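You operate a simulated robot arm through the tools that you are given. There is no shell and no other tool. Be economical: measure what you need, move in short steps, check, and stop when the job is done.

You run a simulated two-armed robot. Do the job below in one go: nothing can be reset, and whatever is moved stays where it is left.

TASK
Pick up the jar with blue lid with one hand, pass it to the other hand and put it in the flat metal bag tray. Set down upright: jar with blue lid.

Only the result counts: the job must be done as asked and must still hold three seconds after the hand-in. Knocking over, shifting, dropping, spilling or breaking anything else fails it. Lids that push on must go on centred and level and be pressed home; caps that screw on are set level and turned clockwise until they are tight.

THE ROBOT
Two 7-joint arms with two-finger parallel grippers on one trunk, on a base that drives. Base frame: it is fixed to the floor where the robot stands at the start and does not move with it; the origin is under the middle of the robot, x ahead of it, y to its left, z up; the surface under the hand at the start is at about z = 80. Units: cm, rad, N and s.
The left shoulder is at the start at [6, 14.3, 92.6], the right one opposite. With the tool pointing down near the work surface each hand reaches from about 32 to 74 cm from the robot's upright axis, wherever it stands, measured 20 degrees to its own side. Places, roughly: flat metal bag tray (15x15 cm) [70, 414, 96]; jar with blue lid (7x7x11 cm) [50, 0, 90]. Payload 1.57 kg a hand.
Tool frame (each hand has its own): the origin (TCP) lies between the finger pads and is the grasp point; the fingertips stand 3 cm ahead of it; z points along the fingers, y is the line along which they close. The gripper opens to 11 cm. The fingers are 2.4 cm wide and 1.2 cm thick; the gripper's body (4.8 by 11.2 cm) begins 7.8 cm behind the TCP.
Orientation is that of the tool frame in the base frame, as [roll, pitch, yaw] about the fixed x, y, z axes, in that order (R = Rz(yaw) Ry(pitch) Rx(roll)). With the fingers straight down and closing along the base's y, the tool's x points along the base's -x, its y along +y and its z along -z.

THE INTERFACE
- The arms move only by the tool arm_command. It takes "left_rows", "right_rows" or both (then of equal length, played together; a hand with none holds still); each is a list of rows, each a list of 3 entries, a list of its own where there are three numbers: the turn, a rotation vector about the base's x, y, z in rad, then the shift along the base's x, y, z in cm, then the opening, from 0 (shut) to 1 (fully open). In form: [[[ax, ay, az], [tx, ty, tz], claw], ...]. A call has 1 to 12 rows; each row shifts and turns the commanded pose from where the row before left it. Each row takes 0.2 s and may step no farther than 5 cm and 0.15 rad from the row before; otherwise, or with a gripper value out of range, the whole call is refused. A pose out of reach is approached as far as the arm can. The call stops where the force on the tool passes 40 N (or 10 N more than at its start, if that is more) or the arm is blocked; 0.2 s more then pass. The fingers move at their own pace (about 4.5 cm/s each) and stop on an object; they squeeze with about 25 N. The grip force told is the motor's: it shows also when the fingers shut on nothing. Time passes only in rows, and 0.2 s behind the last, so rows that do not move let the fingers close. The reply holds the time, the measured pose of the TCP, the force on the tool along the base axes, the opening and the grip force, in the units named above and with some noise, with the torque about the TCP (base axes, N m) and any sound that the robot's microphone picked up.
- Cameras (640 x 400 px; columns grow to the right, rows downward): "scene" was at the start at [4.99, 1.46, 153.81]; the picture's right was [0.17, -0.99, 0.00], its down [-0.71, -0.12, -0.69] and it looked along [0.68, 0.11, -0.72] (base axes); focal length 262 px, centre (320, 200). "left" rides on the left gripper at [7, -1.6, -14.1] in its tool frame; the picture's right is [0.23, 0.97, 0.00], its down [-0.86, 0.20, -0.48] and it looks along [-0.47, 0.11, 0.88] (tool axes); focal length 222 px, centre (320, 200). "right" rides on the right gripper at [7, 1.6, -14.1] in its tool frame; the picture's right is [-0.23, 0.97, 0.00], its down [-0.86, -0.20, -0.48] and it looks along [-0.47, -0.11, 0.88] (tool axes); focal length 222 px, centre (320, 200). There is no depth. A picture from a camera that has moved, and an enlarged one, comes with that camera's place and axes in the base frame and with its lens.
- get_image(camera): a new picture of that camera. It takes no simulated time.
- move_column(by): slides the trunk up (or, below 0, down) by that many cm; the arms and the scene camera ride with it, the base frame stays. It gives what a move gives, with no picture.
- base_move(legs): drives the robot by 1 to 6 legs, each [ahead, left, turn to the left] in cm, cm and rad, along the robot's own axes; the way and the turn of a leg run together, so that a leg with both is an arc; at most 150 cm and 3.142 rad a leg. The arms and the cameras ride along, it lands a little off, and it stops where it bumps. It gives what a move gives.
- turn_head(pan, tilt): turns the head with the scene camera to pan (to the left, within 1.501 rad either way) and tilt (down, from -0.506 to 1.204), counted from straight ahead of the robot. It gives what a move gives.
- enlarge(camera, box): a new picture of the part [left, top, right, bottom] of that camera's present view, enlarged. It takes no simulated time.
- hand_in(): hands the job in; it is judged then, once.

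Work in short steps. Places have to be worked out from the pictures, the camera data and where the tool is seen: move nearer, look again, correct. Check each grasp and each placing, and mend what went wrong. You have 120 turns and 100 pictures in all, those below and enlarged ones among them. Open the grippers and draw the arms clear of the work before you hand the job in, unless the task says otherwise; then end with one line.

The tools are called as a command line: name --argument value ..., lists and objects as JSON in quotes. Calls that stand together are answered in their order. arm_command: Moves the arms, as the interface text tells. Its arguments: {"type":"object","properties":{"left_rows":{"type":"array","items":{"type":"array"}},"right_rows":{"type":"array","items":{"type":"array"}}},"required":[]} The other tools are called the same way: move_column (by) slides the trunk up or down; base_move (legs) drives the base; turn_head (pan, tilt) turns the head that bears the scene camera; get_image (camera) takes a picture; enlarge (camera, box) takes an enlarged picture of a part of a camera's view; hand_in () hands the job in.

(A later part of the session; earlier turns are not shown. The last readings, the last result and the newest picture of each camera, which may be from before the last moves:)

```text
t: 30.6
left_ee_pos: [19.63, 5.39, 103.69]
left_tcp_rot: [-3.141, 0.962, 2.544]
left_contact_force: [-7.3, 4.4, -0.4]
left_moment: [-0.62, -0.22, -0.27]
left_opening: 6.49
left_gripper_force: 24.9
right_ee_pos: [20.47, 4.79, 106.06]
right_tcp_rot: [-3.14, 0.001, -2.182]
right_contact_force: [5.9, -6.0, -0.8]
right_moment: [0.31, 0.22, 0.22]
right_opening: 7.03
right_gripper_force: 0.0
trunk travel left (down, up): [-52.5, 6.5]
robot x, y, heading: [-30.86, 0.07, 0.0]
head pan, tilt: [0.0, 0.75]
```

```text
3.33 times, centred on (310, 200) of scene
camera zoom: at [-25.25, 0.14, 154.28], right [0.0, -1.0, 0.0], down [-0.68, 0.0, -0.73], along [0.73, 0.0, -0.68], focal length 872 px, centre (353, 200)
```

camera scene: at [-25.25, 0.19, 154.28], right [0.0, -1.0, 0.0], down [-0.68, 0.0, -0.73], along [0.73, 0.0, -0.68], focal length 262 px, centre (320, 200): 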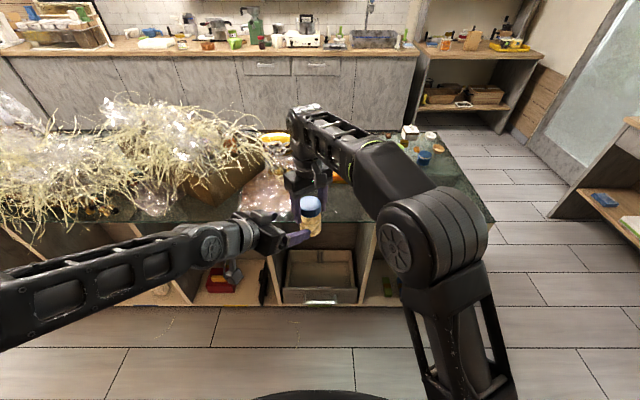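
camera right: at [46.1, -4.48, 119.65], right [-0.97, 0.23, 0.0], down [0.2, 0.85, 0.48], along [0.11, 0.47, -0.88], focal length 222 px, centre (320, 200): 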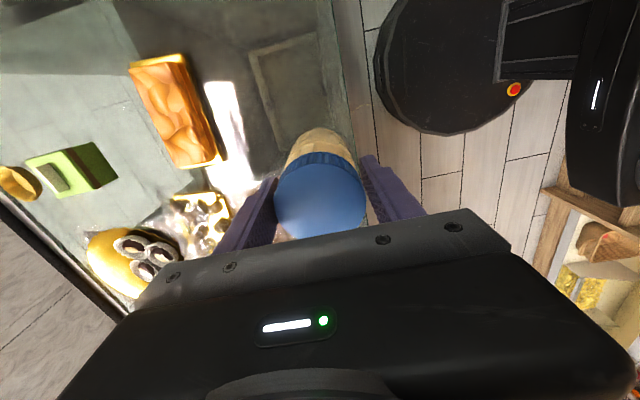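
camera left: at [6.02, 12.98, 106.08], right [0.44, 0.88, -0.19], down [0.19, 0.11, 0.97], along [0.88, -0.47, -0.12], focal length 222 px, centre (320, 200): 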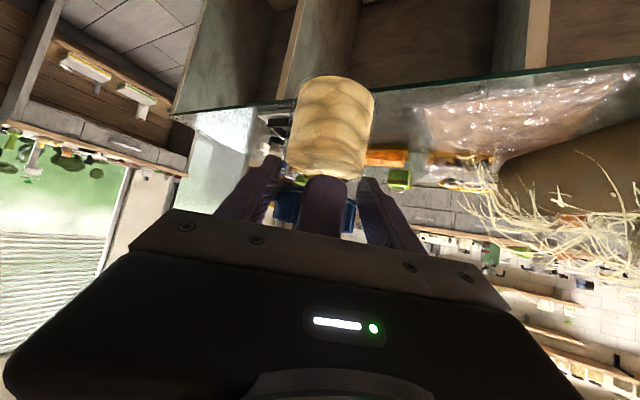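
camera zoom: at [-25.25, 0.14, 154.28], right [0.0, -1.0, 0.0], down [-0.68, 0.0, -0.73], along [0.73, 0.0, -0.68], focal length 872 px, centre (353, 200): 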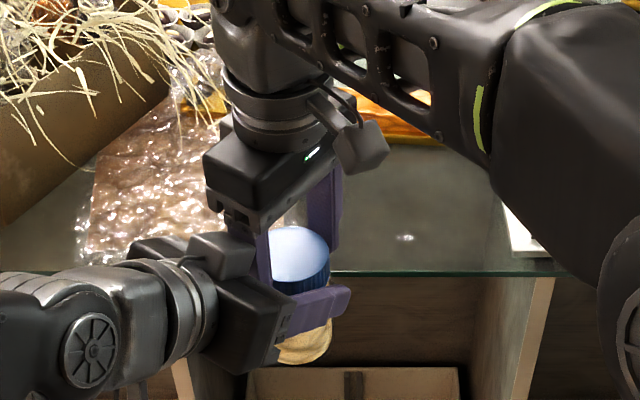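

The left holds (6.49 cm, 25 N), but the jar settled about 1–2 cm lower, and the right's near finger presses the left palm. I ease the right forward 0.2 cm with slightly less opening, then lower the left hand a little.

arm_command --right_rows '[[[0, 0, 0], [0.17, -0.11, 0], 0.63], [[0, 0, 0], [0, 0, 0.3], 0.63], [[0, 0, 0], [0, 0, 0.3], 0.63]]' --left_rows '[[[0, 0, 0], [0, 0, 0], 0.2], [[0, 0, 0], [0, 0, -0.5], 0.2], [[0, 0, 0], [0, 0, -0.5], 0.2]]'

get_image --camera "left"

get_image --camera "right"

```text
t: 31.4
left_ee_pos: [19.66, 5.48, 102.75]
left_tcp_rot: [3.139, 0.962, 2.543]
left_contact_force: [0.0, -1.4, 0.1]
left_moment: [-0.15, 0.24, -0.1]
left_opening: 6.5
left_gripper_force: 24.9
right_ee_pos: [20.64, 4.91, 106.83]
right_tcp_rot: [-3.141, 0.002, -2.178]
right_contact_force: [-0.1, 0.8, -0.7]
right_moment: [-0.09, -0.06, 0.0]
right_opening: 7.02
right_gripper_force: 0.6
trunk travel left (down, up): [-52.5, 6.5]
robot x, y, heading: [-30.69, -0.39, 0.001]
head pan, tilt: [0.0, 0.75]
```

```text
65 pictures are left
camera left: at [5.98, 13.03, 105.06], right [0.44, 0.88, -0.19], down [0.19, 0.11, 0.97], along [0.88, -0.47, -0.12], focal length 222 px, centre (320, 200)
```

left: 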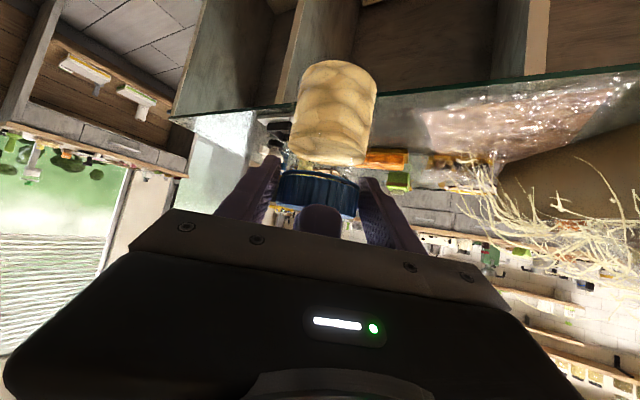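

```text
64 pictures are left
camera right: at [15.27, 0.09, 120.91], right [-0.67, 0.74, 0.0], down [0.65, 0.59, 0.48], along [0.36, 0.32, -0.88], focal length 222 px, centre (320, 200)
```

right: 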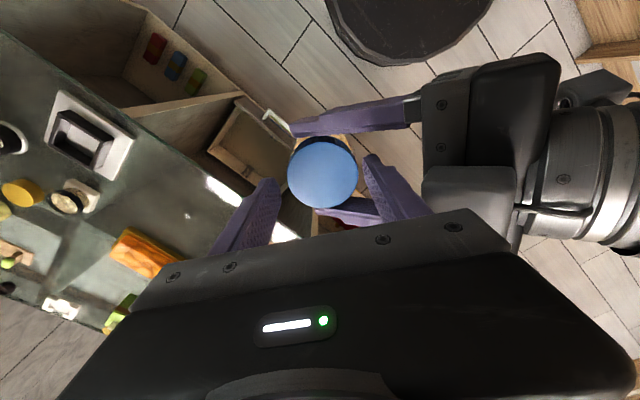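

Warning: the jar has slipped down in the left grip and the left now holds only about 1 cm of the lid. I bring the right hand straight down around the lid and re-grip at once.

arm_command --right_rows '[[[0, 0, 0], [0, 0, -4.5], 0.65], [[0, 0, 0], [0, 0, -0.3], 0.3], [[0, 0, 0], [0, 0, 0], 0.2], [[0, 0, 0], [0, 0, 0], 0.2]]'

get_image --camera "right"

get_image --camera "left"

```text
t: 31.9
left_ee_pos: [19.31, 5.79, 102.04]
left_tcp_rot: [-3.132, 0.946, 2.554]
left_contact_force: [0.6, -1.6, -5.6]
left_moment: [-0.43, -0.72, 0.16]
left_opening: 6.51
left_gripper_force: 25.1
right_ee_pos: [20.34, 5.12, 103.0]
right_tcp_rot: [3.139, 0.013, -2.181]
right_contact_force: [-2.4, 2.0, 4.4]
right_moment: [0.56, 0.86, -0.19]
right_opening: 6.56
right_gripper_force: 13.6
trunk travel left (down, up): [-52.5, 6.5]
robot x, y, heading: [-30.61, -0.05, 0.002]
head pan, tilt: [0.0, 0.75]
stopped in row 2 (left hand): the force on the tool passed its limit at 46 N (the readings are from after the stop); the commanded pose is now the measured one
```

```text
63 pictures are left
camera right: at [15.01, 0.18, 116.97], right [-0.67, 0.74, 0.0], down [0.65, 0.58, 0.49], along [0.36, 0.33, -0.87], focal length 222 px, centre (320, 200)
```

right: 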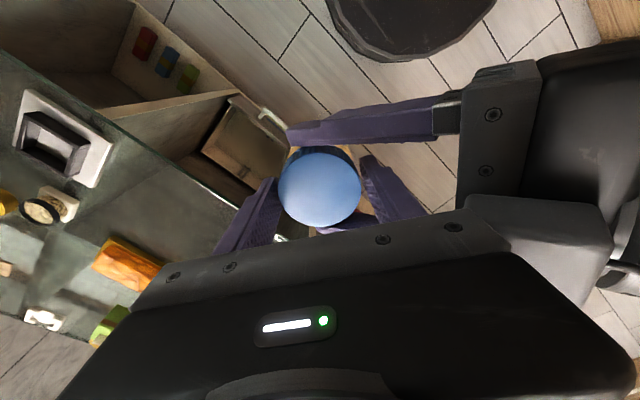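

```text
62 pictures are left
camera left: at [5.6, 13.26, 104.7], right [0.44, 0.88, -0.19], down [0.21, 0.11, 0.97], along [0.88, -0.46, -0.14], focal length 222 px, centre (320, 200)
```

left: 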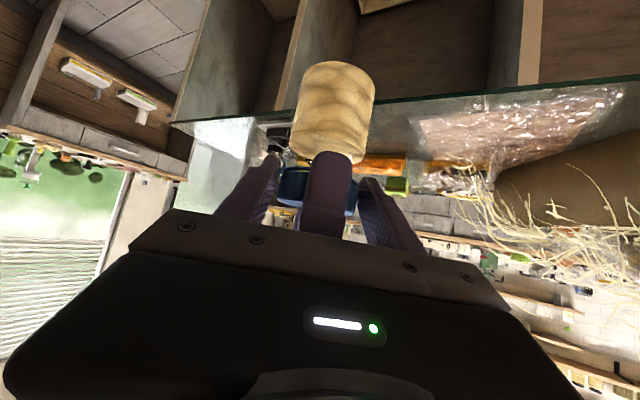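

Caught: right at 6.56 with force building, and the jar did not slip further. I let the right close fully.

arm_command --right_rows '[[[0, 0, 0], [0, 0, 0], 0.2], [[0, 0, 0], [0, 0, 0], 0.2], [[0, 0, 0], [0, 0, 0], 0.2]]'

enlarge --camera "scene" --box '[230, 140, 390, 260]'

get_image --camera "left"

```text
t: 32.7
left_ee_pos: [19.41, 5.71, 102.04]
left_tcp_rot: [-3.133, 0.946, 2.553]
left_contact_force: [6.6, -5.8, -11.7]
left_moment: [-0.49, -0.59, 0.07]
left_opening: 6.49
left_gripper_force: 25.4
right_ee_pos: [20.44, 5.1, 102.94]
right_tcp_rot: [3.14, 0.012, -2.18]
right_contact_force: [-6.1, 4.4, 10.9]
right_moment: [0.67, 0.83, -0.09]
right_opening: 6.51
right_gripper_force: 24.9
trunk travel left (down, up): [-52.5, 6.5]
robot x, y, heading: [-30.44, -0.15, 0.007]
head pan, tilt: [0.0, 0.75]
```

```text
3.33 times, centred on (310, 200) of scene
camera zoom: at [-25.25, 0.13, 154.28], right [0.0, -1.0, 0.0], down [-0.68, 0.0, -0.73], along [0.73, 0.0, -0.68], focal length 872 px, centre (353, 200)
```

zoom: 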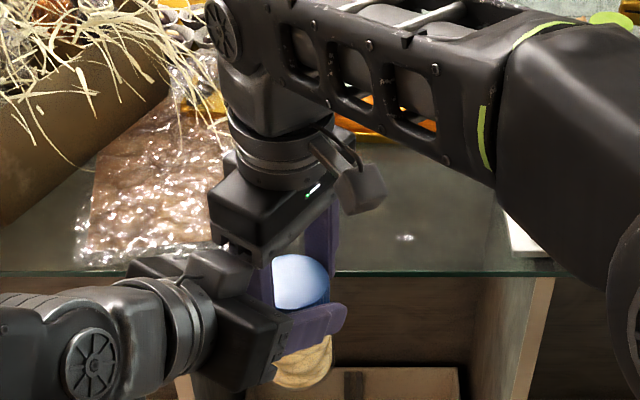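

```text
60 pictures are left
camera left: at [5.65, 13.24, 104.7], right [0.44, 0.88, -0.19], down [0.21, 0.11, 0.97], along [0.87, -0.46, -0.14], focal length 222 px, centre (320, 200)
```

left: 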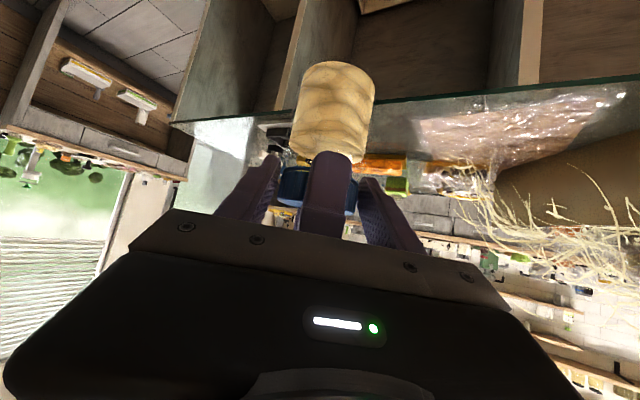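

Both hands now hold the lid firmly. With 9 cm of body hanging free, I'll redo the left grasp lower, with the right turned so its fingers no longer meet the left palm. First I relieve the strain a little.

arm_command --left_rows '[[[0, 0, 0], [0.1, -0.1, -0.2], 0.2], [[0, 0, 0], [0, 0, 0], 0.2]]' --right_rows '[[[0, 0, 0], [0, 0, 0], 0.2], [[0, 0, 0], [0, 0, 0], 0.2]]'

```text
t: 33.3
left_ee_pos: [19.37, 5.57, 101.76]
left_tcp_rot: [-3.131, 0.948, 2.553]
left_contact_force: [-5.3, 0.7, 1.9]
left_moment: [-1.48, -0.45, -0.38]
left_opening: 6.52
left_gripper_force: 25.2
right_ee_pos: [20.71, 4.89, 102.75]
right_tcp_rot: [-3.141, 0.011, -2.183]
right_contact_force: [4.6, -0.6, -0.9]
right_moment: [1.48, 0.37, 0.33]
right_opening: 6.55
right_gripper_force: 24.5
trunk travel left (down, up): [-52.5, 6.5]
robot x, y, heading: [-30.66, -0.35, 0.0]
head pan, tilt: [0.0, 0.75]
```

Forces are low now. I open the left slightly and watch whether the right holds alone.

arm_command --left_rows '[[[0, 0, 0], [0, 0, 0], 0.7], [[0, 0, 0], [0, 0, 0], 0.7]]' --right_rows '[[[0, 0, 0], [0, 0, 0], 0.2], [[0, 0, 0], [0, 0, 0], 0.2]]'

get_image --camera "left"

get_image --camera "right"

```text
t: 33.9
left_ee_pos: [19.41, 5.62, 101.89]
left_tcp_rot: [-3.13, 0.947, 2.554]
left_contact_force: [-0.8, 0.5, -0.3]
left_moment: [-0.11, -0.09, -0.03]
left_opening: 7.7
left_gripper_force: 0.0
right_ee_pos: [20.51, 4.86, 102.77]
right_tcp_rot: [3.141, 0.011, -2.181]
right_contact_force: [0.4, -1.0, 0.6]
right_moment: [0.12, 0.09, 0.02]
right_opening: 6.52
right_gripper_force: 24.9
trunk travel left (down, up): [-52.5, 6.5]
robot x, y, heading: [-30.65, -0.09, 0.006]
head pan, tilt: [0.0, 0.75]
```

```text
59 pictures are left
camera left: at [5.78, 13.12, 104.51], right [0.44, 0.88, -0.19], down [0.21, 0.11, 0.97], along [0.88, -0.46, -0.14], focal length 222 px, centre (320, 200)
```

left: 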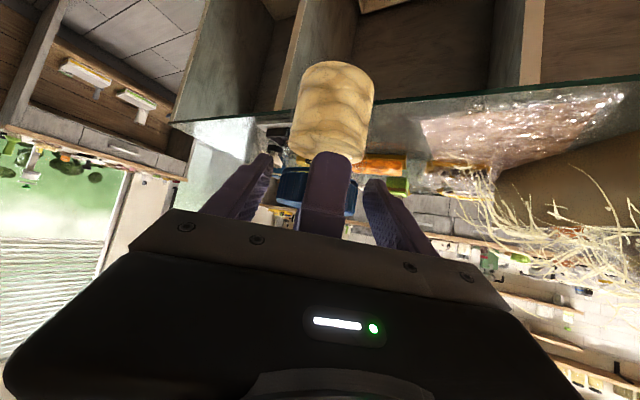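

```text
58 pictures are left
camera right: at [15.1, 0.1, 116.88], right [-0.67, 0.74, 0.0], down [0.65, 0.58, 0.49], along [0.36, 0.33, -0.87], focal length 222 px, centre (320, 200)
```

right: 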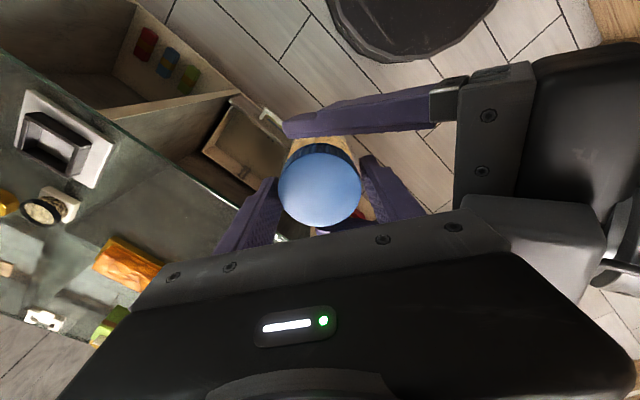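

The right holds the jar by the lid. I open the left further and retreat it along its approach line.

arm_command --left_rows '[[[0, 0, 0], [0, 0, 0], 0.85], [[0, 0, 0], [-1.35, 0.93, 1.15], 0.85], [[0, 0, 0], [-1.7, 1.16, 1.4], 0.85], [[0, 0, 0], [-1.7, 1.16, 1.0], 0.85], [[0, 0, 0], [-1.7, 1.5, 0], 0.85], [[0, 0, 0], [0, 4, 0], 0.85]]'

get_image --camera "left"

get_image --camera "right"

```text
t: 35.3
left_ee_pos: [14.33, 13.41, 104.55]
left_tcp_rot: [-3.131, 0.945, 2.553]
left_contact_force: [0.4, 1.4, -0.7]
left_moment: [-0.02, -0.02, -0.01]
left_opening: 9.36
left_gripper_force: 0.0
left hand out of reach, approached as far as the arm can: row 2, 3, 5
right_ee_pos: [20.55, 5.11, 102.92]
right_tcp_rot: [3.139, 0.01, -2.181]
right_contact_force: [-0.3, 0.6, -3.3]
right_moment: [-0.02, -0.03, 0.01]
right_opening: 6.47
right_gripper_force: 24.8
trunk travel left (down, up): [-52.5, 6.5]
robot x, y, heading: [-30.68, 0.21, -0.001]
head pan, tilt: [0.0, 0.75]
```

```text
57 pictures are left
camera left: at [0.71, 20.94, 107.31], right [0.44, 0.88, -0.19], down [0.21, 0.11, 0.97], along [0.87, -0.47, -0.14], focal length 222 px, centre (320, 200)
```

left: 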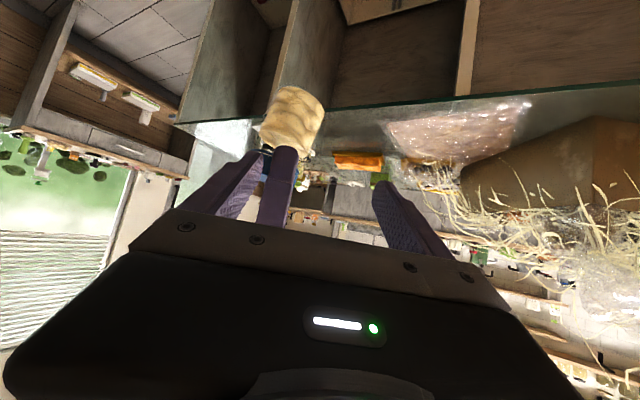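

```text
56 pictures are left
camera right: at [15.07, 0.25, 116.91], right [-0.67, 0.74, 0.0], down [0.65, 0.58, 0.49], along [0.36, 0.33, -0.87], focal length 222 px, centre (320, 200)
```

right: 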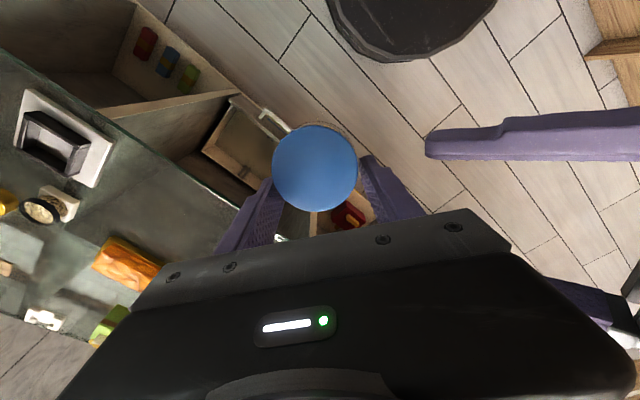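

The right holds the jar, but it was swung about 20° when the left retreated. The cleanest fix is to set it down on a free part of the table (about x 48, y −4) and restart the handover properly. First I bring the left arm back to its raised tool-down pose.

arm_command --left_rows '[[[0, 0, 0.15], [0, 3, 0], 0.85], [[0, 0, 0.15], [0, 3, 0], 0.85], [[0, 0, 0.15], [1, 3, 0], 0.85], [[0, 0, 0.15], [1, 3, 0], 0.85], [[0, 0.135, 0], [1, 1, 0], 0.85], [[0, 0.135, 0], [1, 0, 0.5], 0.85], [[0, 0.135, 0], [1, 0, 0.5], 0.85], [[0, 0.135, 0], [1, 0, 0.5], 0.85], [[0, 0.135, 0], [1, 0, 0.5], 0.85], [[0, 0.135, 0], [1, 0, 0.5], 0.85], [[0, 0.135, 0], [1, 0, 0.5], 0.85]]'

get_image --camera "scene"

enlarge --camera "scene" --box '[230, 140, 390, 260]'

```text
t: 37.7
left_ee_pos: [24.24, 26.75, 108.12]
left_tcp_rot: [-3.139, 0.068, -3.134]
left_contact_force: [-0.4, 0.1, -0.2]
left_moment: [-0.03, -0.04, 0.01]
left_opening: 9.36
left_gripper_force: 0.1
left hand out of reach, approached as far as the arm can: row 1, 2, 11
right_ee_pos: [20.47, 4.9, 102.99]
right_tcp_rot: [-3.14, 0.01, -2.181]
right_contact_force: [0.6, 0.2, -3.8]
right_moment: [0.02, -0.06, 0.03]
right_opening: 6.47
right_gripper_force: 24.6
trunk travel left (down, up): [-52.5, 6.5]
robot x, y, heading: [-30.64, 0.13, 0.005]
head pan, tilt: [0.0, 0.75]
```

```text
55 pictures are left
camera scene: at [-25.33, 0.13, 154.28], right [0.0, -1.0, 0.0], down [-0.68, 0.0, -0.73], along [0.73, 0.0, -0.68], focal length 262 px, centre (320, 200)
```

scene: 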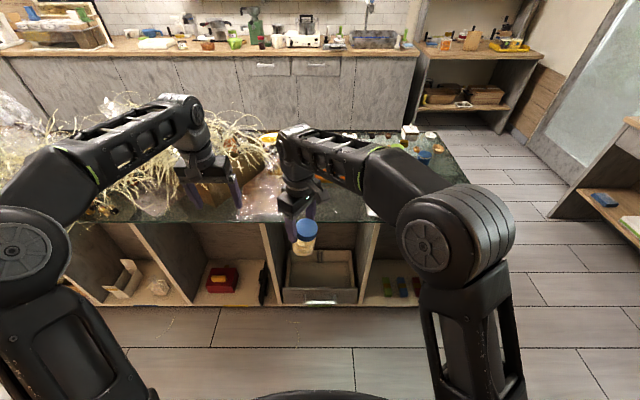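

```text
3.33 times, centred on (310, 200) of scene
camera zoom: at [-25.33, 0.13, 154.28], right [0.0, -1.0, 0.0], down [-0.68, 0.0, -0.73], along [0.73, 0.0, -0.68], focal length 872 px, centre (353, 200)
```

zoom: 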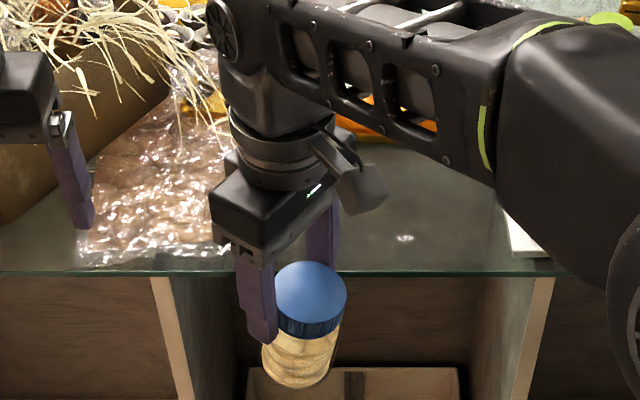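

The jar leans with its bottom toward +y. I rotate the right hand by −0.36 rad about its finger axis to bring the jar upright, then check.

arm_command --right_rows '[[[-0.099, 0.068, 0], [0, 0, 0], 0.2], [[-0.099, 0.068, 0], [0, 0, 0], 0.2], [[-0.099, 0.068, 0], [0, 0, 0], 0.2], [[0, 0, 0], [0, 0, 0], 0.2]]'

enlarge --camera "scene" --box '[230, 140, 390, 260]'

get_image --camera "left"

```text
t: 38.7
left_ee_pos: [24.46, 26.82, 108.13]
left_tcp_rot: [-3.139, 0.071, -3.136]
left_contact_force: [-0.4, -0.3, 0.2]
left_moment: [0.03, 0.02, 0.02]
left_opening: 9.35
left_gripper_force: 0.1
right_ee_pos: [20.56, 4.9, 102.81]
right_tcp_rot: [3.14, -0.048, -2.18]
right_contact_force: [0.4, 0.2, -3.1]
right_moment: [0.06, -0.04, -0.02]
right_opening: 6.47
right_gripper_force: 25.0
right hand out of reach, approached as far as the arm can: row 1, 2, 3
trunk travel left (down, up): [-52.5, 6.5]
robot x, y, heading: [-30.48, -0.05, 0.001]
head pan, tilt: [0.0, 0.75]
```

```text
3.33 times, centred on (310, 200) of scene
camera zoom: at [-25.23, 0.14, 154.28], right [0.0, -1.0, 0.0], down [-0.68, 0.0, -0.73], along [0.73, 0.0, -0.68], focal length 872 px, centre (353, 200)
```

zoom: 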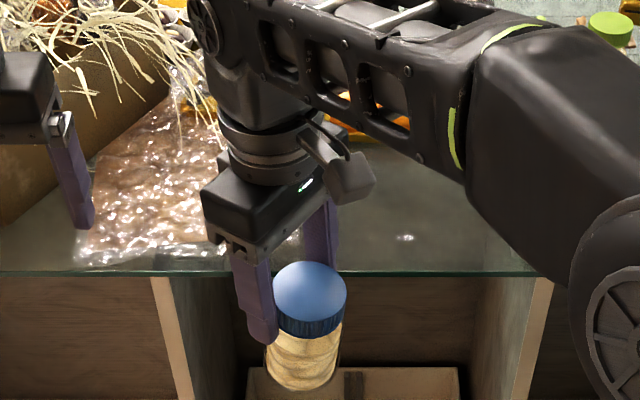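

```text
52 pictures are left
camera left: at [16.57, 25.3, 121.8], right [-0.23, 0.97, -0.02], down [0.82, 0.21, 0.54], along [0.53, 0.11, -0.84], focal length 222 px, centre (320, 200)
```

left: 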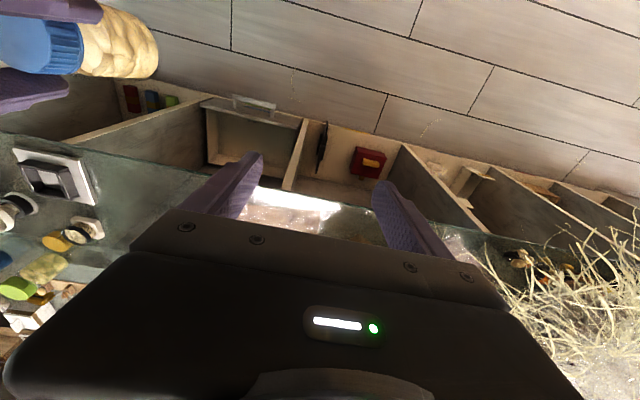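

The tilt was reach-limited here. I move the right nearer its shoulder (y≈−4), slightly lower, and try again there before driving.

arm_command --right_rows '[[[0, 0, 0], [0, -3, -0.5], 0.2], [[0, 0, 0], [0, -3, -0.5], 0.2], [[0, 0, 0], [0, -3, -0.5], 0.2], [[-0.099, 0.068, 0], [0, 0, 0], 0.2], [[-0.099, 0.068, 0], [0, 0, 0], 0.2], [[-0.07, 0.05, 0], [0, 0, 0], 0.2], [[0, 0, 0], [0, 0, 0], 0.2]]'

get_image --camera "scene"

enlarge --camera "scene" --box '[260, 150, 420, 270]'

```text
t: 40.3
left_ee_pos: [24.5, 26.77, 108.12]
left_tcp_rot: [-3.14, 0.071, -3.136]
left_contact_force: [0.1, -1.0, 0.8]
left_moment: [0.02, -0.01, 0.01]
left_opening: 9.35
left_gripper_force: 0.1
right_ee_pos: [20.35, -4.07, 101.2]
right_tcp_rot: [3.141, -0.17, -2.181]
right_contact_force: [0.2, 0.0, -3.9]
right_moment: [0.04, -0.03, 0.03]
right_opening: 6.5
right_gripper_force: 25.0
right hand out of reach, approached as far as the arm can: row 5, 6
trunk travel left (down, up): [-52.5, 6.5]
robot x, y, heading: [-30.39, -0.24, 0.004]
head pan, tilt: [0.0, 0.75]
```

```text
51 pictures are left
camera scene: at [-25.25, 0.1, 154.28], right [0.0, -1.0, 0.0], down [-0.68, 0.0, -0.73], along [0.73, 0.0, -0.68], focal length 262 px, centre (320, 200)
```

scene: 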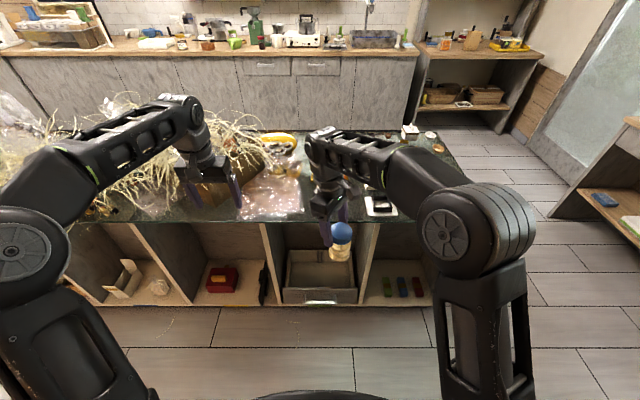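

```text
3.33 times, centred on (340, 210) of scene
camera zoom: at [-25.25, 0.1, 154.28], right [0.0, -1.0, 0.0], down [-0.68, 0.0, -0.73], along [0.73, 0.0, -0.68], focal length 872 px, centre (253, 167)
```

zoom: 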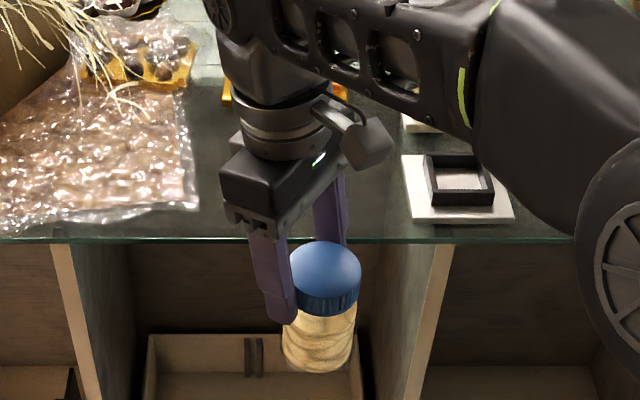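

Half corrected. I drive up to the table now, where a lower hand gives more reach to finish levelling.

base_move --legs '[[28, 0, 0]]'

arm_command --right_rows '[[[0, 0, 0], [0, 0, -1.5], 0.2], [[0, 0, 0], [0, 0, -1.5], 0.2], [[-0.08, 0.055, 0], [0, 0, -1], 0.2], [[-0.08, 0.055, 0], [0, 0, 0], 0.2], [[0, 0, 0], [0, 0, 0], 0.2]]'

get_image --camera "scene"

enlarge --camera "scene" --box '[260, 170, 420, 290]'

```text
t: 42.3
left_ee_pos: [52.35, 27.44, 108.13]
left_tcp_rot: [-3.139, 0.068, -3.127]
left_contact_force: [-0.7, 0.0, -1.0]
left_moment: [-0.01, 0.02, -0.03]
left_opening: 9.34
left_gripper_force: 0.0
right_ee_pos: [48.49, -3.67, 101.37]
right_tcp_rot: [-3.141, -0.168, -2.173]
right_contact_force: [1.1, -0.7, -4.2]
right_moment: [0.05, 0.0, 0.0]
right_opening: 6.48
right_gripper_force: 25.2
trunk travel left (down, up): [-52.5, 6.5]
robot x, y, heading: [-2.63, -0.12, 0.011]
head pan, tilt: [0.0, 0.75]
```

```text
t: 43.5
left_ee_pos: [52.11, 27.37, 108.24]
left_tcp_rot: [-3.141, 0.069, -3.128]
left_contact_force: [0.6, 0.2, -0.6]
left_moment: [-0.04, -0.01, 0.01]
left_opening: 9.33
left_gripper_force: 0.0
right_ee_pos: [48.3, -3.5, 97.29]
right_tcp_rot: [-3.14, -0.268, -2.173]
right_contact_force: [0.3, 0.1, -2.6]
right_moment: [0.08, -0.04, -0.02]
right_opening: 6.47
right_gripper_force: 25.1
right hand out of reach, approached as far as the arm can: row 4
trunk travel left (down, up): [-52.5, 6.5]
robot x, y, heading: [-3.31, -0.14, 0.004]
head pan, tilt: [0.0, 0.75]
```

```text
49 pictures are left
camera scene: at [2.79, 0.36, 154.28], right [0.01, -1.0, 0.0], down [-0.68, -0.01, -0.73], along [0.73, 0.01, -0.68], focal length 262 px, centre (320, 200)
```

scene: 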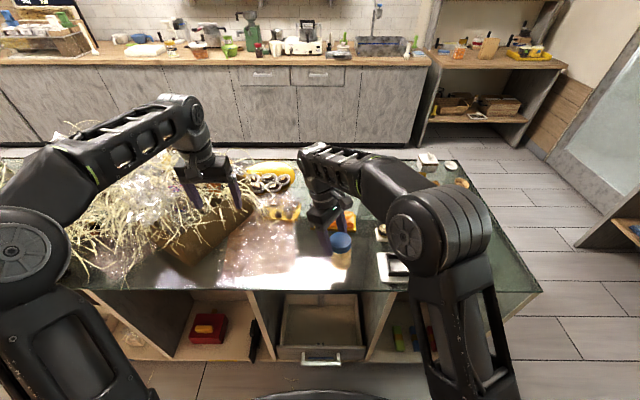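

```text
3.33 times, centred on (340, 230) of scene
camera zoom: at [2.79, 0.36, 154.28], right [0.01, -1.0, 0.0], down [-0.68, -0.01, -0.73], along [0.73, 0.01, -0.68], focal length 872 px, centre (253, 100)
```

zoom: 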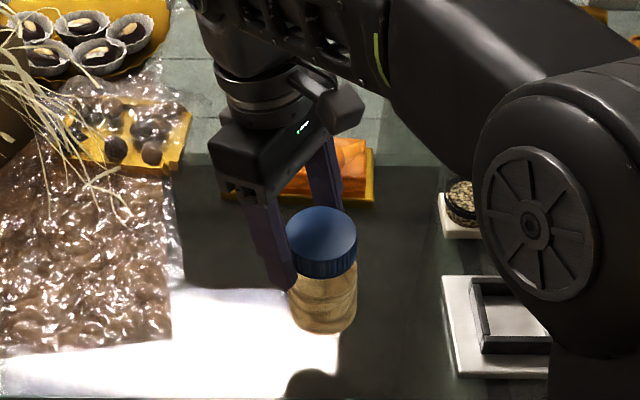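

The jar is about upright over a free spot (≈48, −4.3), bottom about 6 cm above the table. I lower it in steps.

arm_command --right_rows '[[[0, 0, 0], [0, 0, -1.5], 0.2], [[0, 0, 0], [0, 0, -1.5], 0.2], [[0, 0, 0], [0, 0, -1], 0.2], [[0, 0, 0], [0, 0, -0.5], 0.2]]'

enlarge --camera "scene" --box '[260, 190, 420, 310]'

get_image --camera "left"

```text
t: 44.5
left_ee_pos: [52.17, 27.37, 108.23]
left_tcp_rot: [-3.14, 0.07, -3.127]
left_contact_force: [1.0, 0.5, -0.2]
left_moment: [-0.01, 0.01, -0.01]
left_opening: 9.33
left_gripper_force: 0.0
right_ee_pos: [48.57, -3.55, 92.86]
right_tcp_rot: [-3.141, -0.265, -2.172]
right_contact_force: [-0.8, 0.5, -4.1]
right_moment: [0.08, -0.04, -0.03]
right_opening: 6.46
right_gripper_force: 24.9
trunk travel left (down, up): [-52.5, 6.5]
robot x, y, heading: [-2.51, 0.34, 0.011]
head pan, tilt: [0.0, 0.75]
```

```text
3.33 times, centred on (340, 250) of scene
camera zoom: at [2.79, 0.31, 154.28], right [0.01, -1.0, 0.0], down [-0.68, -0.01, -0.73], along [0.73, 0.01, -0.68], focal length 872 px, centre (253, 33)
```

zoom: 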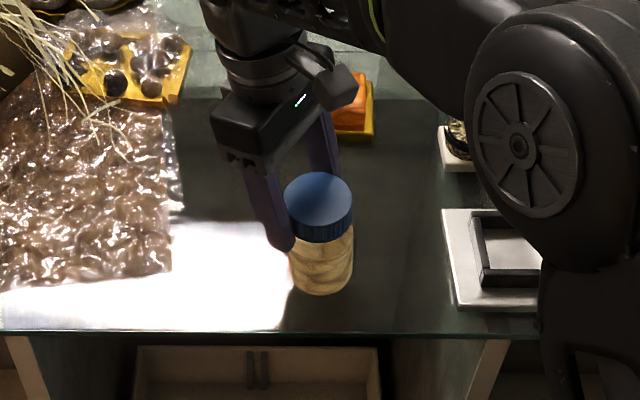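

```text
46 pictures are left
camera left: at [44.41, 25.78, 121.8], right [-0.24, 0.97, -0.02], down [0.82, 0.21, 0.54], along [0.52, 0.11, -0.84], focal length 222 px, centre (320, 200)
```

left: 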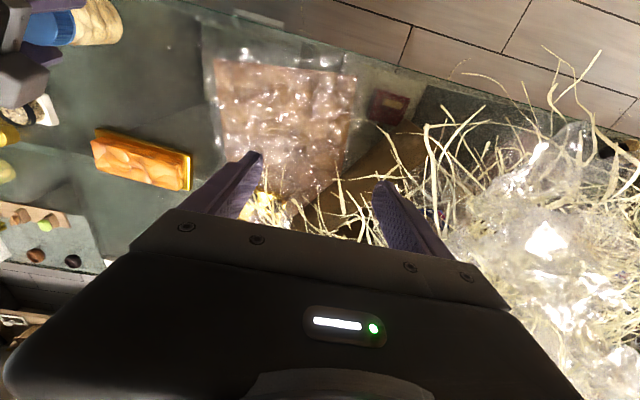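

Still in the air (z force −4 N). I continue in half-centimetre steps.

arm_command --right_rows '[[[0, 0, 0], [0, 0, -0.5], 0.2], [[0, 0, 0], [0, 0, -0.4], 0.2], [[0, 0, 0], [0, 0, 0], 0.2]]'

```text
t: 45.3
left_ee_pos: [52.16, 27.3, 108.06]
left_tcp_rot: [-3.14, 0.07, -3.129]
left_contact_force: [0.0, -1.7, -0.9]
left_moment: [0.04, 0.01, -0.04]
left_opening: 9.33
left_gripper_force: 0.1
right_ee_pos: [48.53, -3.39, 91.91]
right_tcp_rot: [-3.141, -0.266, -2.173]
right_contact_force: [-0.3, 0.0, -3.0]
right_moment: [0.07, -0.04, 0.0]
right_opening: 6.49
right_gripper_force: 24.6
trunk travel left (down, up): [-52.5, 6.5]
robot x, y, heading: [-2.82, 0.09, 0.009]
head pan, tilt: [0.0, 0.75]
```

arm_command --right_rows '[[[0, 0, 0], [0, 0, -0.4], 0.2], [[0, 0, 0], [0, 0, -0.3], 0.2], [[0, 0, 0], [0, 0, 0], 0.2]]'

```text
t: 46.1
left_ee_pos: [52.3, 27.34, 108.11]
left_tcp_rot: [-3.141, 0.07, -3.127]
left_contact_force: [-0.2, 0.2, -0.8]
left_moment: [-0.02, 0.0, -0.01]
left_opening: 9.37
left_gripper_force: 0.0
right_ee_pos: [48.56, -3.49, 91.24]
right_tcp_rot: [3.141, -0.265, -2.173]
right_contact_force: [0.3, 0.3, -3.1]
right_moment: [0.06, -0.05, -0.02]
right_opening: 6.48
right_gripper_force: 25.5
trunk travel left (down, up): [-52.5, 6.5]
robot x, y, heading: [-2.58, -0.14, 0.006]
head pan, tilt: [0.0, 0.75]
```

No contact yet; I continue down.

arm_command --right_rows '[[[0, 0, 0], [0, 0, -0.4], 0.2], [[0, 0, 0], [0, 0, -0.3], 0.2], [[0, 0, 0], [0, 0, 0], 0.2]]'

enlarge --camera "scene" --box '[260, 190, 420, 310]'

```text
t: 46.9
left_ee_pos: [52.22, 27.32, 108.14]
left_tcp_rot: [-3.139, 0.071, -3.127]
left_contact_force: [0.2, 0.3, -1.2]
left_moment: [-0.01, 0.0, -0.01]
left_opening: 9.32
left_gripper_force: 0.0
right_ee_pos: [48.45, -3.58, 90.48]
right_tcp_rot: [3.141, -0.268, -2.173]
right_contact_force: [0.5, 0.2, -3.8]
right_moment: [0.07, -0.03, 0.02]
right_opening: 6.48
right_gripper_force: 25.3
trunk travel left (down, up): [-52.5, 6.5]
robot x, y, heading: [-2.54, -0.01, 0.005]
head pan, tilt: [0.0, 0.75]
```

```text
3.33 times, centred on (340, 250) of scene
camera zoom: at [2.78, 0.31, 154.28], right [0.01, -1.0, 0.0], down [-0.68, -0.01, -0.73], along [0.73, 0.01, -0.68], focal length 872 px, centre (253, 33)
```

zoom: 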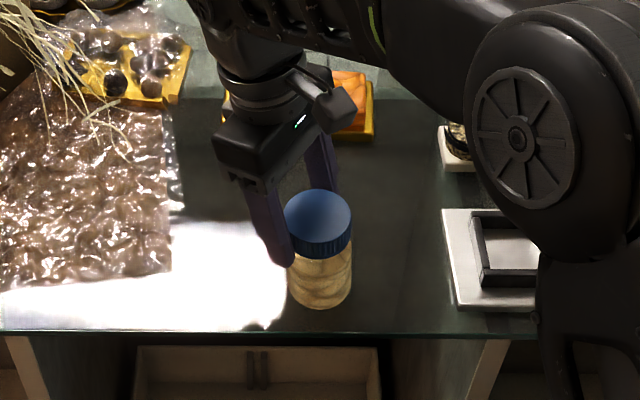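

The bottom looks very close to the table and 2–3 cm behind its edge. I continue.

arm_command --right_rows '[[[0, 0, 0], [0, 0, -0.3], 0.2], [[0, 0, 0], [0, 0, -0.3], 0.2], [[0, 0, 0], [0, 0, 0], 0.2]]'

```text
t: 47.7
left_ee_pos: [52.06, 27.3, 108.28]
left_tcp_rot: [-3.14, 0.07, -3.129]
left_contact_force: [0.5, 0.1, 0.0]
left_moment: [0.01, -0.04, 0.0]
left_opening: 9.32
left_gripper_force: 0.1
right_ee_pos: [48.37, -3.55, 90.16]
right_tcp_rot: [-3.138, -0.262, -2.172]
right_contact_force: [-0.9, -2.9, 14.7]
right_moment: [-0.04, -0.05, -0.03]
right_opening: 6.47
right_gripper_force: 25.1
trunk travel left (down, up): [-52.5, 6.5]
robot x, y, heading: [-2.73, 0.35, 0.008]
head pan, tilt: [0.0, 0.75]
```

Contact with the table. I ease up slightly and open the fingers.

arm_command --right_rows '[[[0, 0, 0], [0, 0, 0.15], 0.2], [[0, 0, 0], [0, 0, 0], 0.7], [[0, 0, 0], [0, 0, 0], 0.7], [[0, 0, 0], [0, 0, 0], 0.8]]'

enlarge --camera "scene" --box '[260, 190, 420, 310]'

```text
t: 48.7
left_ee_pos: [52.26, 27.37, 108.15]
left_tcp_rot: [-3.139, 0.069, -3.128]
left_contact_force: [-0.1, -0.3, -0.6]
left_moment: [-0.01, 0.01, 0.0]
left_opening: 9.35
left_gripper_force: 0.0
right_ee_pos: [48.42, -3.72, 90.11]
right_tcp_rot: [-3.141, -0.266, -2.173]
right_contact_force: [-1.1, -0.5, -0.2]
right_moment: [0.02, 0.01, 0.0]
right_opening: 8.82
right_gripper_force: 0.0
trunk travel left (down, up): [-52.5, 6.5]
robot x, y, heading: [-2.44, 0.19, 0.008]
head pan, tilt: [0.0, 0.75]
```

```text
3.33 times, centred on (340, 250) of scene
camera zoom: at [2.75, 0.31, 154.28], right [0.01, -1.0, 0.0], down [-0.68, -0.01, -0.73], along [0.73, 0.01, -0.68], focal length 872 px, centre (253, 33)
```

zoom: 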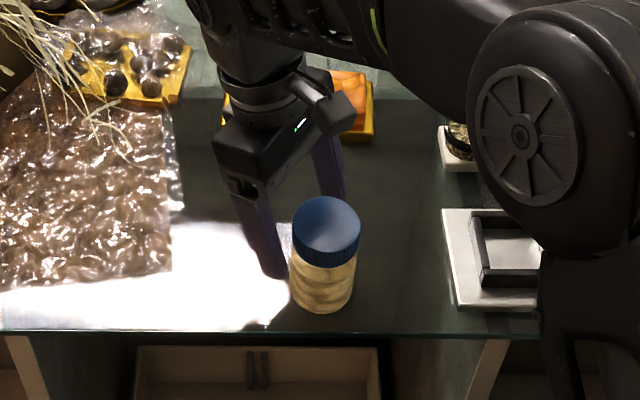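

The jar stands upright at about (47.4, −5.5), clear of everything. New plan: the right takes it low from the front and lifts it just 2–3 cm over the table, and the left takes the lid from above with everything clear. I lift the right hand off.

arm_command --right_rows '[[[0, 0, 0], [0, 0, 2], 0.9], [[0, 0, 0], [0, 0, 3], 0.9], [[0, 0, 0], [0, 0, 4], 0.9], [[0.08, -0.055, 0], [0, 0, 3], 0.9], [[0.08, -0.055, 0], [0, 0, 1], 0.9], [[0.061, -0.042, 0], [0, 0, 0], 0.9]]'

base_move --legs '[[-25, -8, 0]]'

enlarge --camera "scene" --box '[240, 140, 400, 260]'

```text
t: 50.1
left_ee_pos: [52.2, 27.31, 108.19]
left_tcp_rot: [-3.141, 0.07, -3.127]
left_contact_force: [0.3, -0.8, 0.1]
left_moment: [0.02, 0.02, -0.02]
left_opening: 9.34
left_gripper_force: 0.0
right_ee_pos: [48.4, -3.69, 102.19]
right_tcp_rot: [-3.141, 0.004, -2.174]
right_contact_force: [-0.3, -0.2, -0.6]
right_moment: [0.02, -0.02, -0.02]
right_opening: 9.89
right_gripper_force: 0.1
right hand out of reach, approached as far as the arm can: row 3
trunk travel left (down, up): [-52.5, 6.5]
robot x, y, heading: [-2.48, -0.11, 0.01]
head pan, tilt: [0.0, 0.75]
```

```text
t: 51.9
left_ee_pos: [27.15, 19.22, 108.23]
left_tcp_rot: [-3.141, 0.069, -3.126]
left_contact_force: [0.7, -0.3, 0.1]
left_moment: [-0.01, 0.01, 0.0]
left_opening: 9.35
left_gripper_force: 0.1
right_ee_pos: [23.54, -11.83, 102.16]
right_tcp_rot: [-3.141, 0.003, -2.17]
right_contact_force: [-1.1, -0.3, 0.5]
right_moment: [0.01, -0.05, 0.03]
right_opening: 9.9
right_gripper_force: 0.0
trunk travel left (down, up): [-52.5, 6.5]
robot x, y, heading: [-27.39, -8.16, 0.011]
head pan, tilt: [0.0, 0.75]
```

```text
3.33 times, centred on (320, 200) of scene
camera zoom: at [-22.23, -8.0, 154.29], right [0.01, -1.0, 0.0], down [-0.68, -0.01, -0.73], along [0.73, 0.01, -0.68], focal length 872 px, centre (320, 200)
```

zoom: 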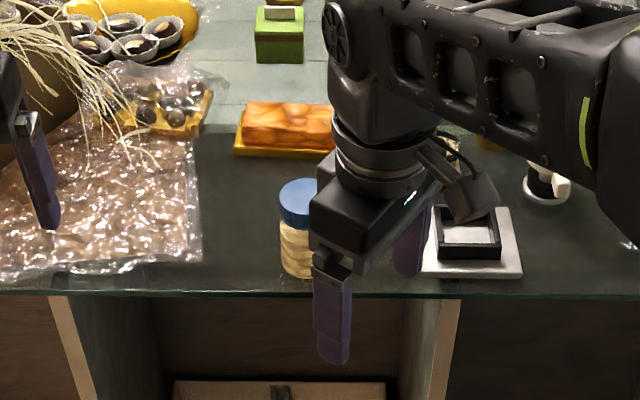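

The jar is upright and undisturbed. I re-orient the right hand: yaw back to straight, then pitch to 35° below horizontal pointing forward.

arm_command --right_rows '[[[0, 0, -0.139], [0, 0, 0], 0.85], [[0, 0, -0.139], [0, 0, 0], 0.85], [[0, 0, -0.139], [0, 0, 0], 0.85], [[0, 0, -0.139], [0, 0, 0], 0.85], [[0, 0, -0.139], [0, 0, 0], 0.85], [[0, 0, -0.139], [0, 0, 0], 0.85], [[0, 0, -0.139], [0, 0, 0], 0.85], [[0, -0.14, 0], [0, 0, -1], 0.85], [[0, -0.14, 0], [0, 0, -1], 0.85], [[0, -0.14, 0], [0, 0, -1], 0.85], [[0, -0.14, 0], [0, 0, -1], 0.85]]'

arm_command --right_rows '[[[0, -0.14, 0], [0, 0, -1.5], 0.85], [[0, -0.14, 0], [0, 0, -1.5], 0.85], [[0, -0.12, 0], [0, 0, -1.5], 0.85], [[0, 0, 0], [0, 1.5, -3], 0.85], [[0, 0, 0], [0, 1.5, -3], 0.85], [[0, 0, 0], [0, 1.5, -2], 0.85], [[0, 0, 0], [0, 1.5, 0], 0.85]]'

get_image --camera "scene"

get_image --camera "right"

```text
t: 54.3
left_ee_pos: [27.04, 19.23, 108.18]
left_tcp_rot: [-3.139, 0.069, -3.127]
left_contact_force: [0.0, 0.0, 0.5]
left_moment: [-0.03, 0.02, 0.02]
left_opening: 9.37
left_gripper_force: 0.1
right_ee_pos: [23.68, -11.72, 98.12]
right_tcp_rot: [3.139, 0.564, 3.139]
right_contact_force: [0.1, 0.7, 0.7]
right_moment: [-0.03, -0.01, -0.01]
right_opening: 9.32
right_gripper_force: 0.1
trunk travel left (down, up): [-52.5, 6.5]
robot x, y, heading: [-27.76, -8.03, 0.01]
head pan, tilt: [0.0, 0.75]
```

```text
t: 55.9
left_ee_pos: [27.28, 19.21, 108.12]
left_tcp_rot: [-3.14, 0.07, -3.125]
left_contact_force: [0.5, -0.6, 0.6]
left_moment: [0.02, -0.03, -0.02]
left_opening: 9.35
left_gripper_force: 0.0
right_ee_pos: [23.87, -5.97, 86.38]
right_tcp_rot: [-3.13, 0.908, 3.139]
right_contact_force: [0.8, -0.5, -0.6]
right_moment: [-0.02, 0.01, -0.01]
right_opening: 9.35
right_gripper_force: 0.1
right hand out of reach, approached as far as the arm can: row 2
trunk travel left (down, up): [-52.5, 6.5]
robot x, y, heading: [-27.46, -8.41, 0.013]
head pan, tilt: [0.0, 0.75]
```

```text
42 pictures are left
camera scene: at [-22.11, -7.95, 154.28], right [0.01, -1.0, 0.0], down [-0.68, -0.01, -0.73], along [0.73, 0.01, -0.68], focal length 262 px, centre (320, 200)
```

scene: 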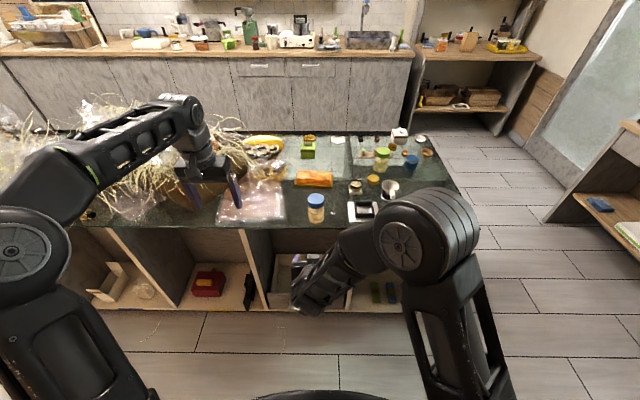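

```text
41 pictures are left
camera right: at [8.37, -4.01, 89.54], right [0.15, 0.97, 0.17], down [0.14, -0.19, 0.97], along [0.98, -0.12, -0.17], focal length 222 px, centre (320, 200)
```

right: 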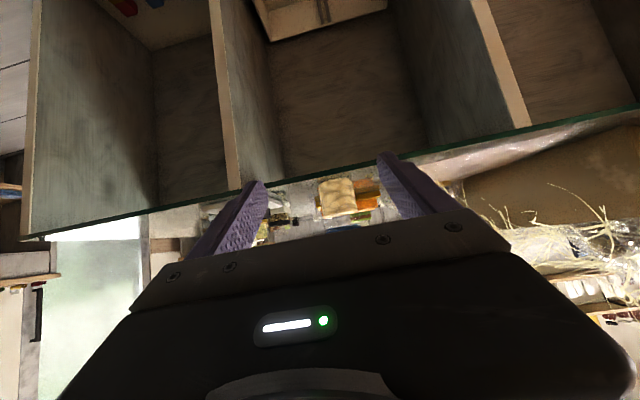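

The right hand is oriented at 38° below horizontal, aligned with the jar's y. I drive 14 cm forward, leaving the last stretch to the arm.

base_move --legs '[[14, 0, 0]]'

get_image --camera "right"

enlarge --camera "scene" --box '[240, 170, 400, 290]'

```text
t: 57.3
left_ee_pos: [41.65, 19.28, 108.09]
left_tcp_rot: [-3.139, 0.068, -3.126]
left_contact_force: [-0.2, -0.1, 0.5]
left_moment: [0.03, 0.05, -0.05]
left_opening: 9.36
left_gripper_force: 0.0
right_ee_pos: [38.19, -5.8, 86.29]
right_tcp_rot: [-3.131, 0.908, 3.139]
right_contact_force: [0.2, 0.4, 0.2]
right_moment: [0.0, 0.0, 0.02]
right_opening: 9.36
right_gripper_force: 0.0
trunk travel left (down, up): [-52.5, 6.5]
robot x, y, heading: [-12.81, -7.86, 0.012]
head pan, tilt: [0.0, 0.75]
```

```text
40 pictures are left
camera right: at [22.74, -3.89, 89.52], right [0.15, 0.97, 0.17], down [0.15, -0.19, 0.97], along [0.98, -0.12, -0.17], focal length 222 px, centre (320, 200)
```

right: 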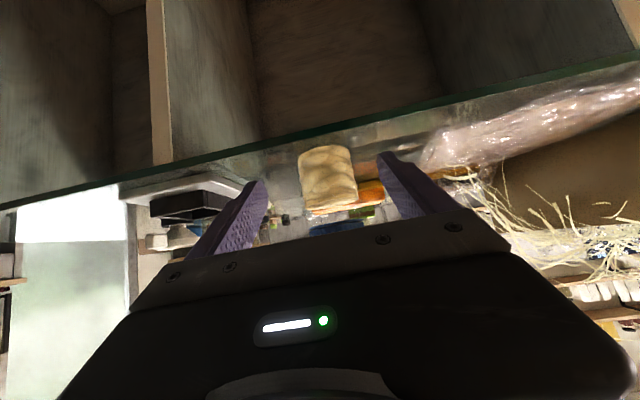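

```text
3.33 times, centred on (320, 230) of scene
camera zoom: at [-7.67, -7.79, 154.27], right [0.01, -1.0, 0.0], down [-0.68, -0.01, -0.73], along [0.73, 0.01, -0.68], focal length 872 px, centre (320, 100)
```

zoom: 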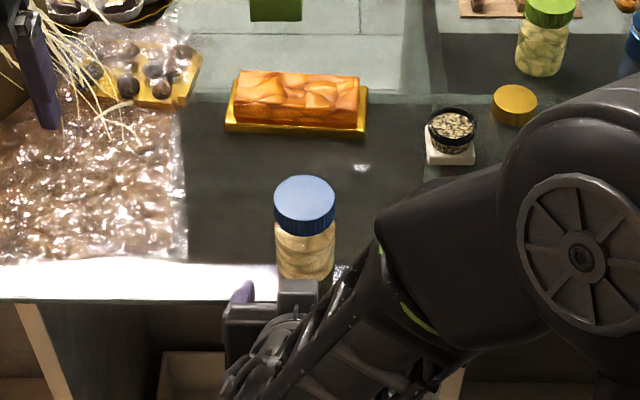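

Jar centre ≈ (48, −5.6). I advance the right hand to straddle it low.

arm_command --right_rows '[[[0, 0, 0], [2.5, 0.2, -0.5], 0.85], [[0, 0, 0], [2.5, 0, -0.7], 0.85], [[0, 0, 0], [2, 0, -0.7], 0.85], [[0, 0, 0], [2, 0, -0.7], 0.85], [[0, 0, 0], [0, 0, 0], 0.85]]'

get_image --camera "right"

get_image --camera "left"

```text
t: 58.5
left_ee_pos: [41.42, 19.32, 108.29]
left_tcp_rot: [-3.14, 0.07, -3.126]
left_contact_force: [0.7, 0.5, -0.2]
left_moment: [0.01, -0.03, -0.03]
left_opening: 9.34
left_gripper_force: 0.1
right_ee_pos: [47.03, -5.65, 83.75]
right_tcp_rot: [-3.128, 0.91, 3.141]
right_contact_force: [-0.7, 0.6, 0.2]
right_moment: [0.0, -0.01, -0.01]
right_opening: 9.35
right_gripper_force: 0.1
trunk travel left (down, up): [-52.5, 6.5]
robot x, y, heading: [-13.04, -8.28, 0.018]
head pan, tilt: [0.0, 0.75]
```

```text
38 pictures are left
camera right: at [31.5, -3.69, 86.94], right [0.15, 0.97, 0.17], down [0.15, -0.19, 0.97], along [0.98, -0.12, -0.17], focal length 222 px, centre (320, 200)
```

right: 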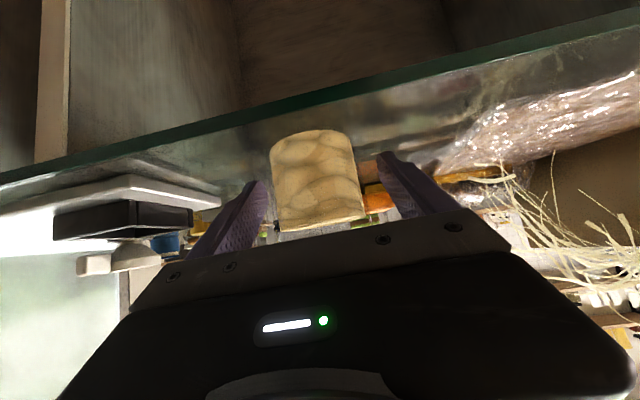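

```text
37 pictures are left
camera left: at [33.73, 17.77, 121.81], right [-0.24, 0.97, -0.02], down [0.82, 0.21, 0.54], along [0.52, 0.12, -0.84], focal length 222 px, centre (320, 200)
```

left: 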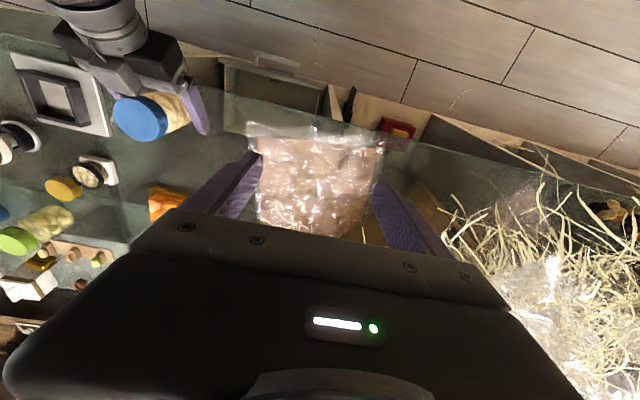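

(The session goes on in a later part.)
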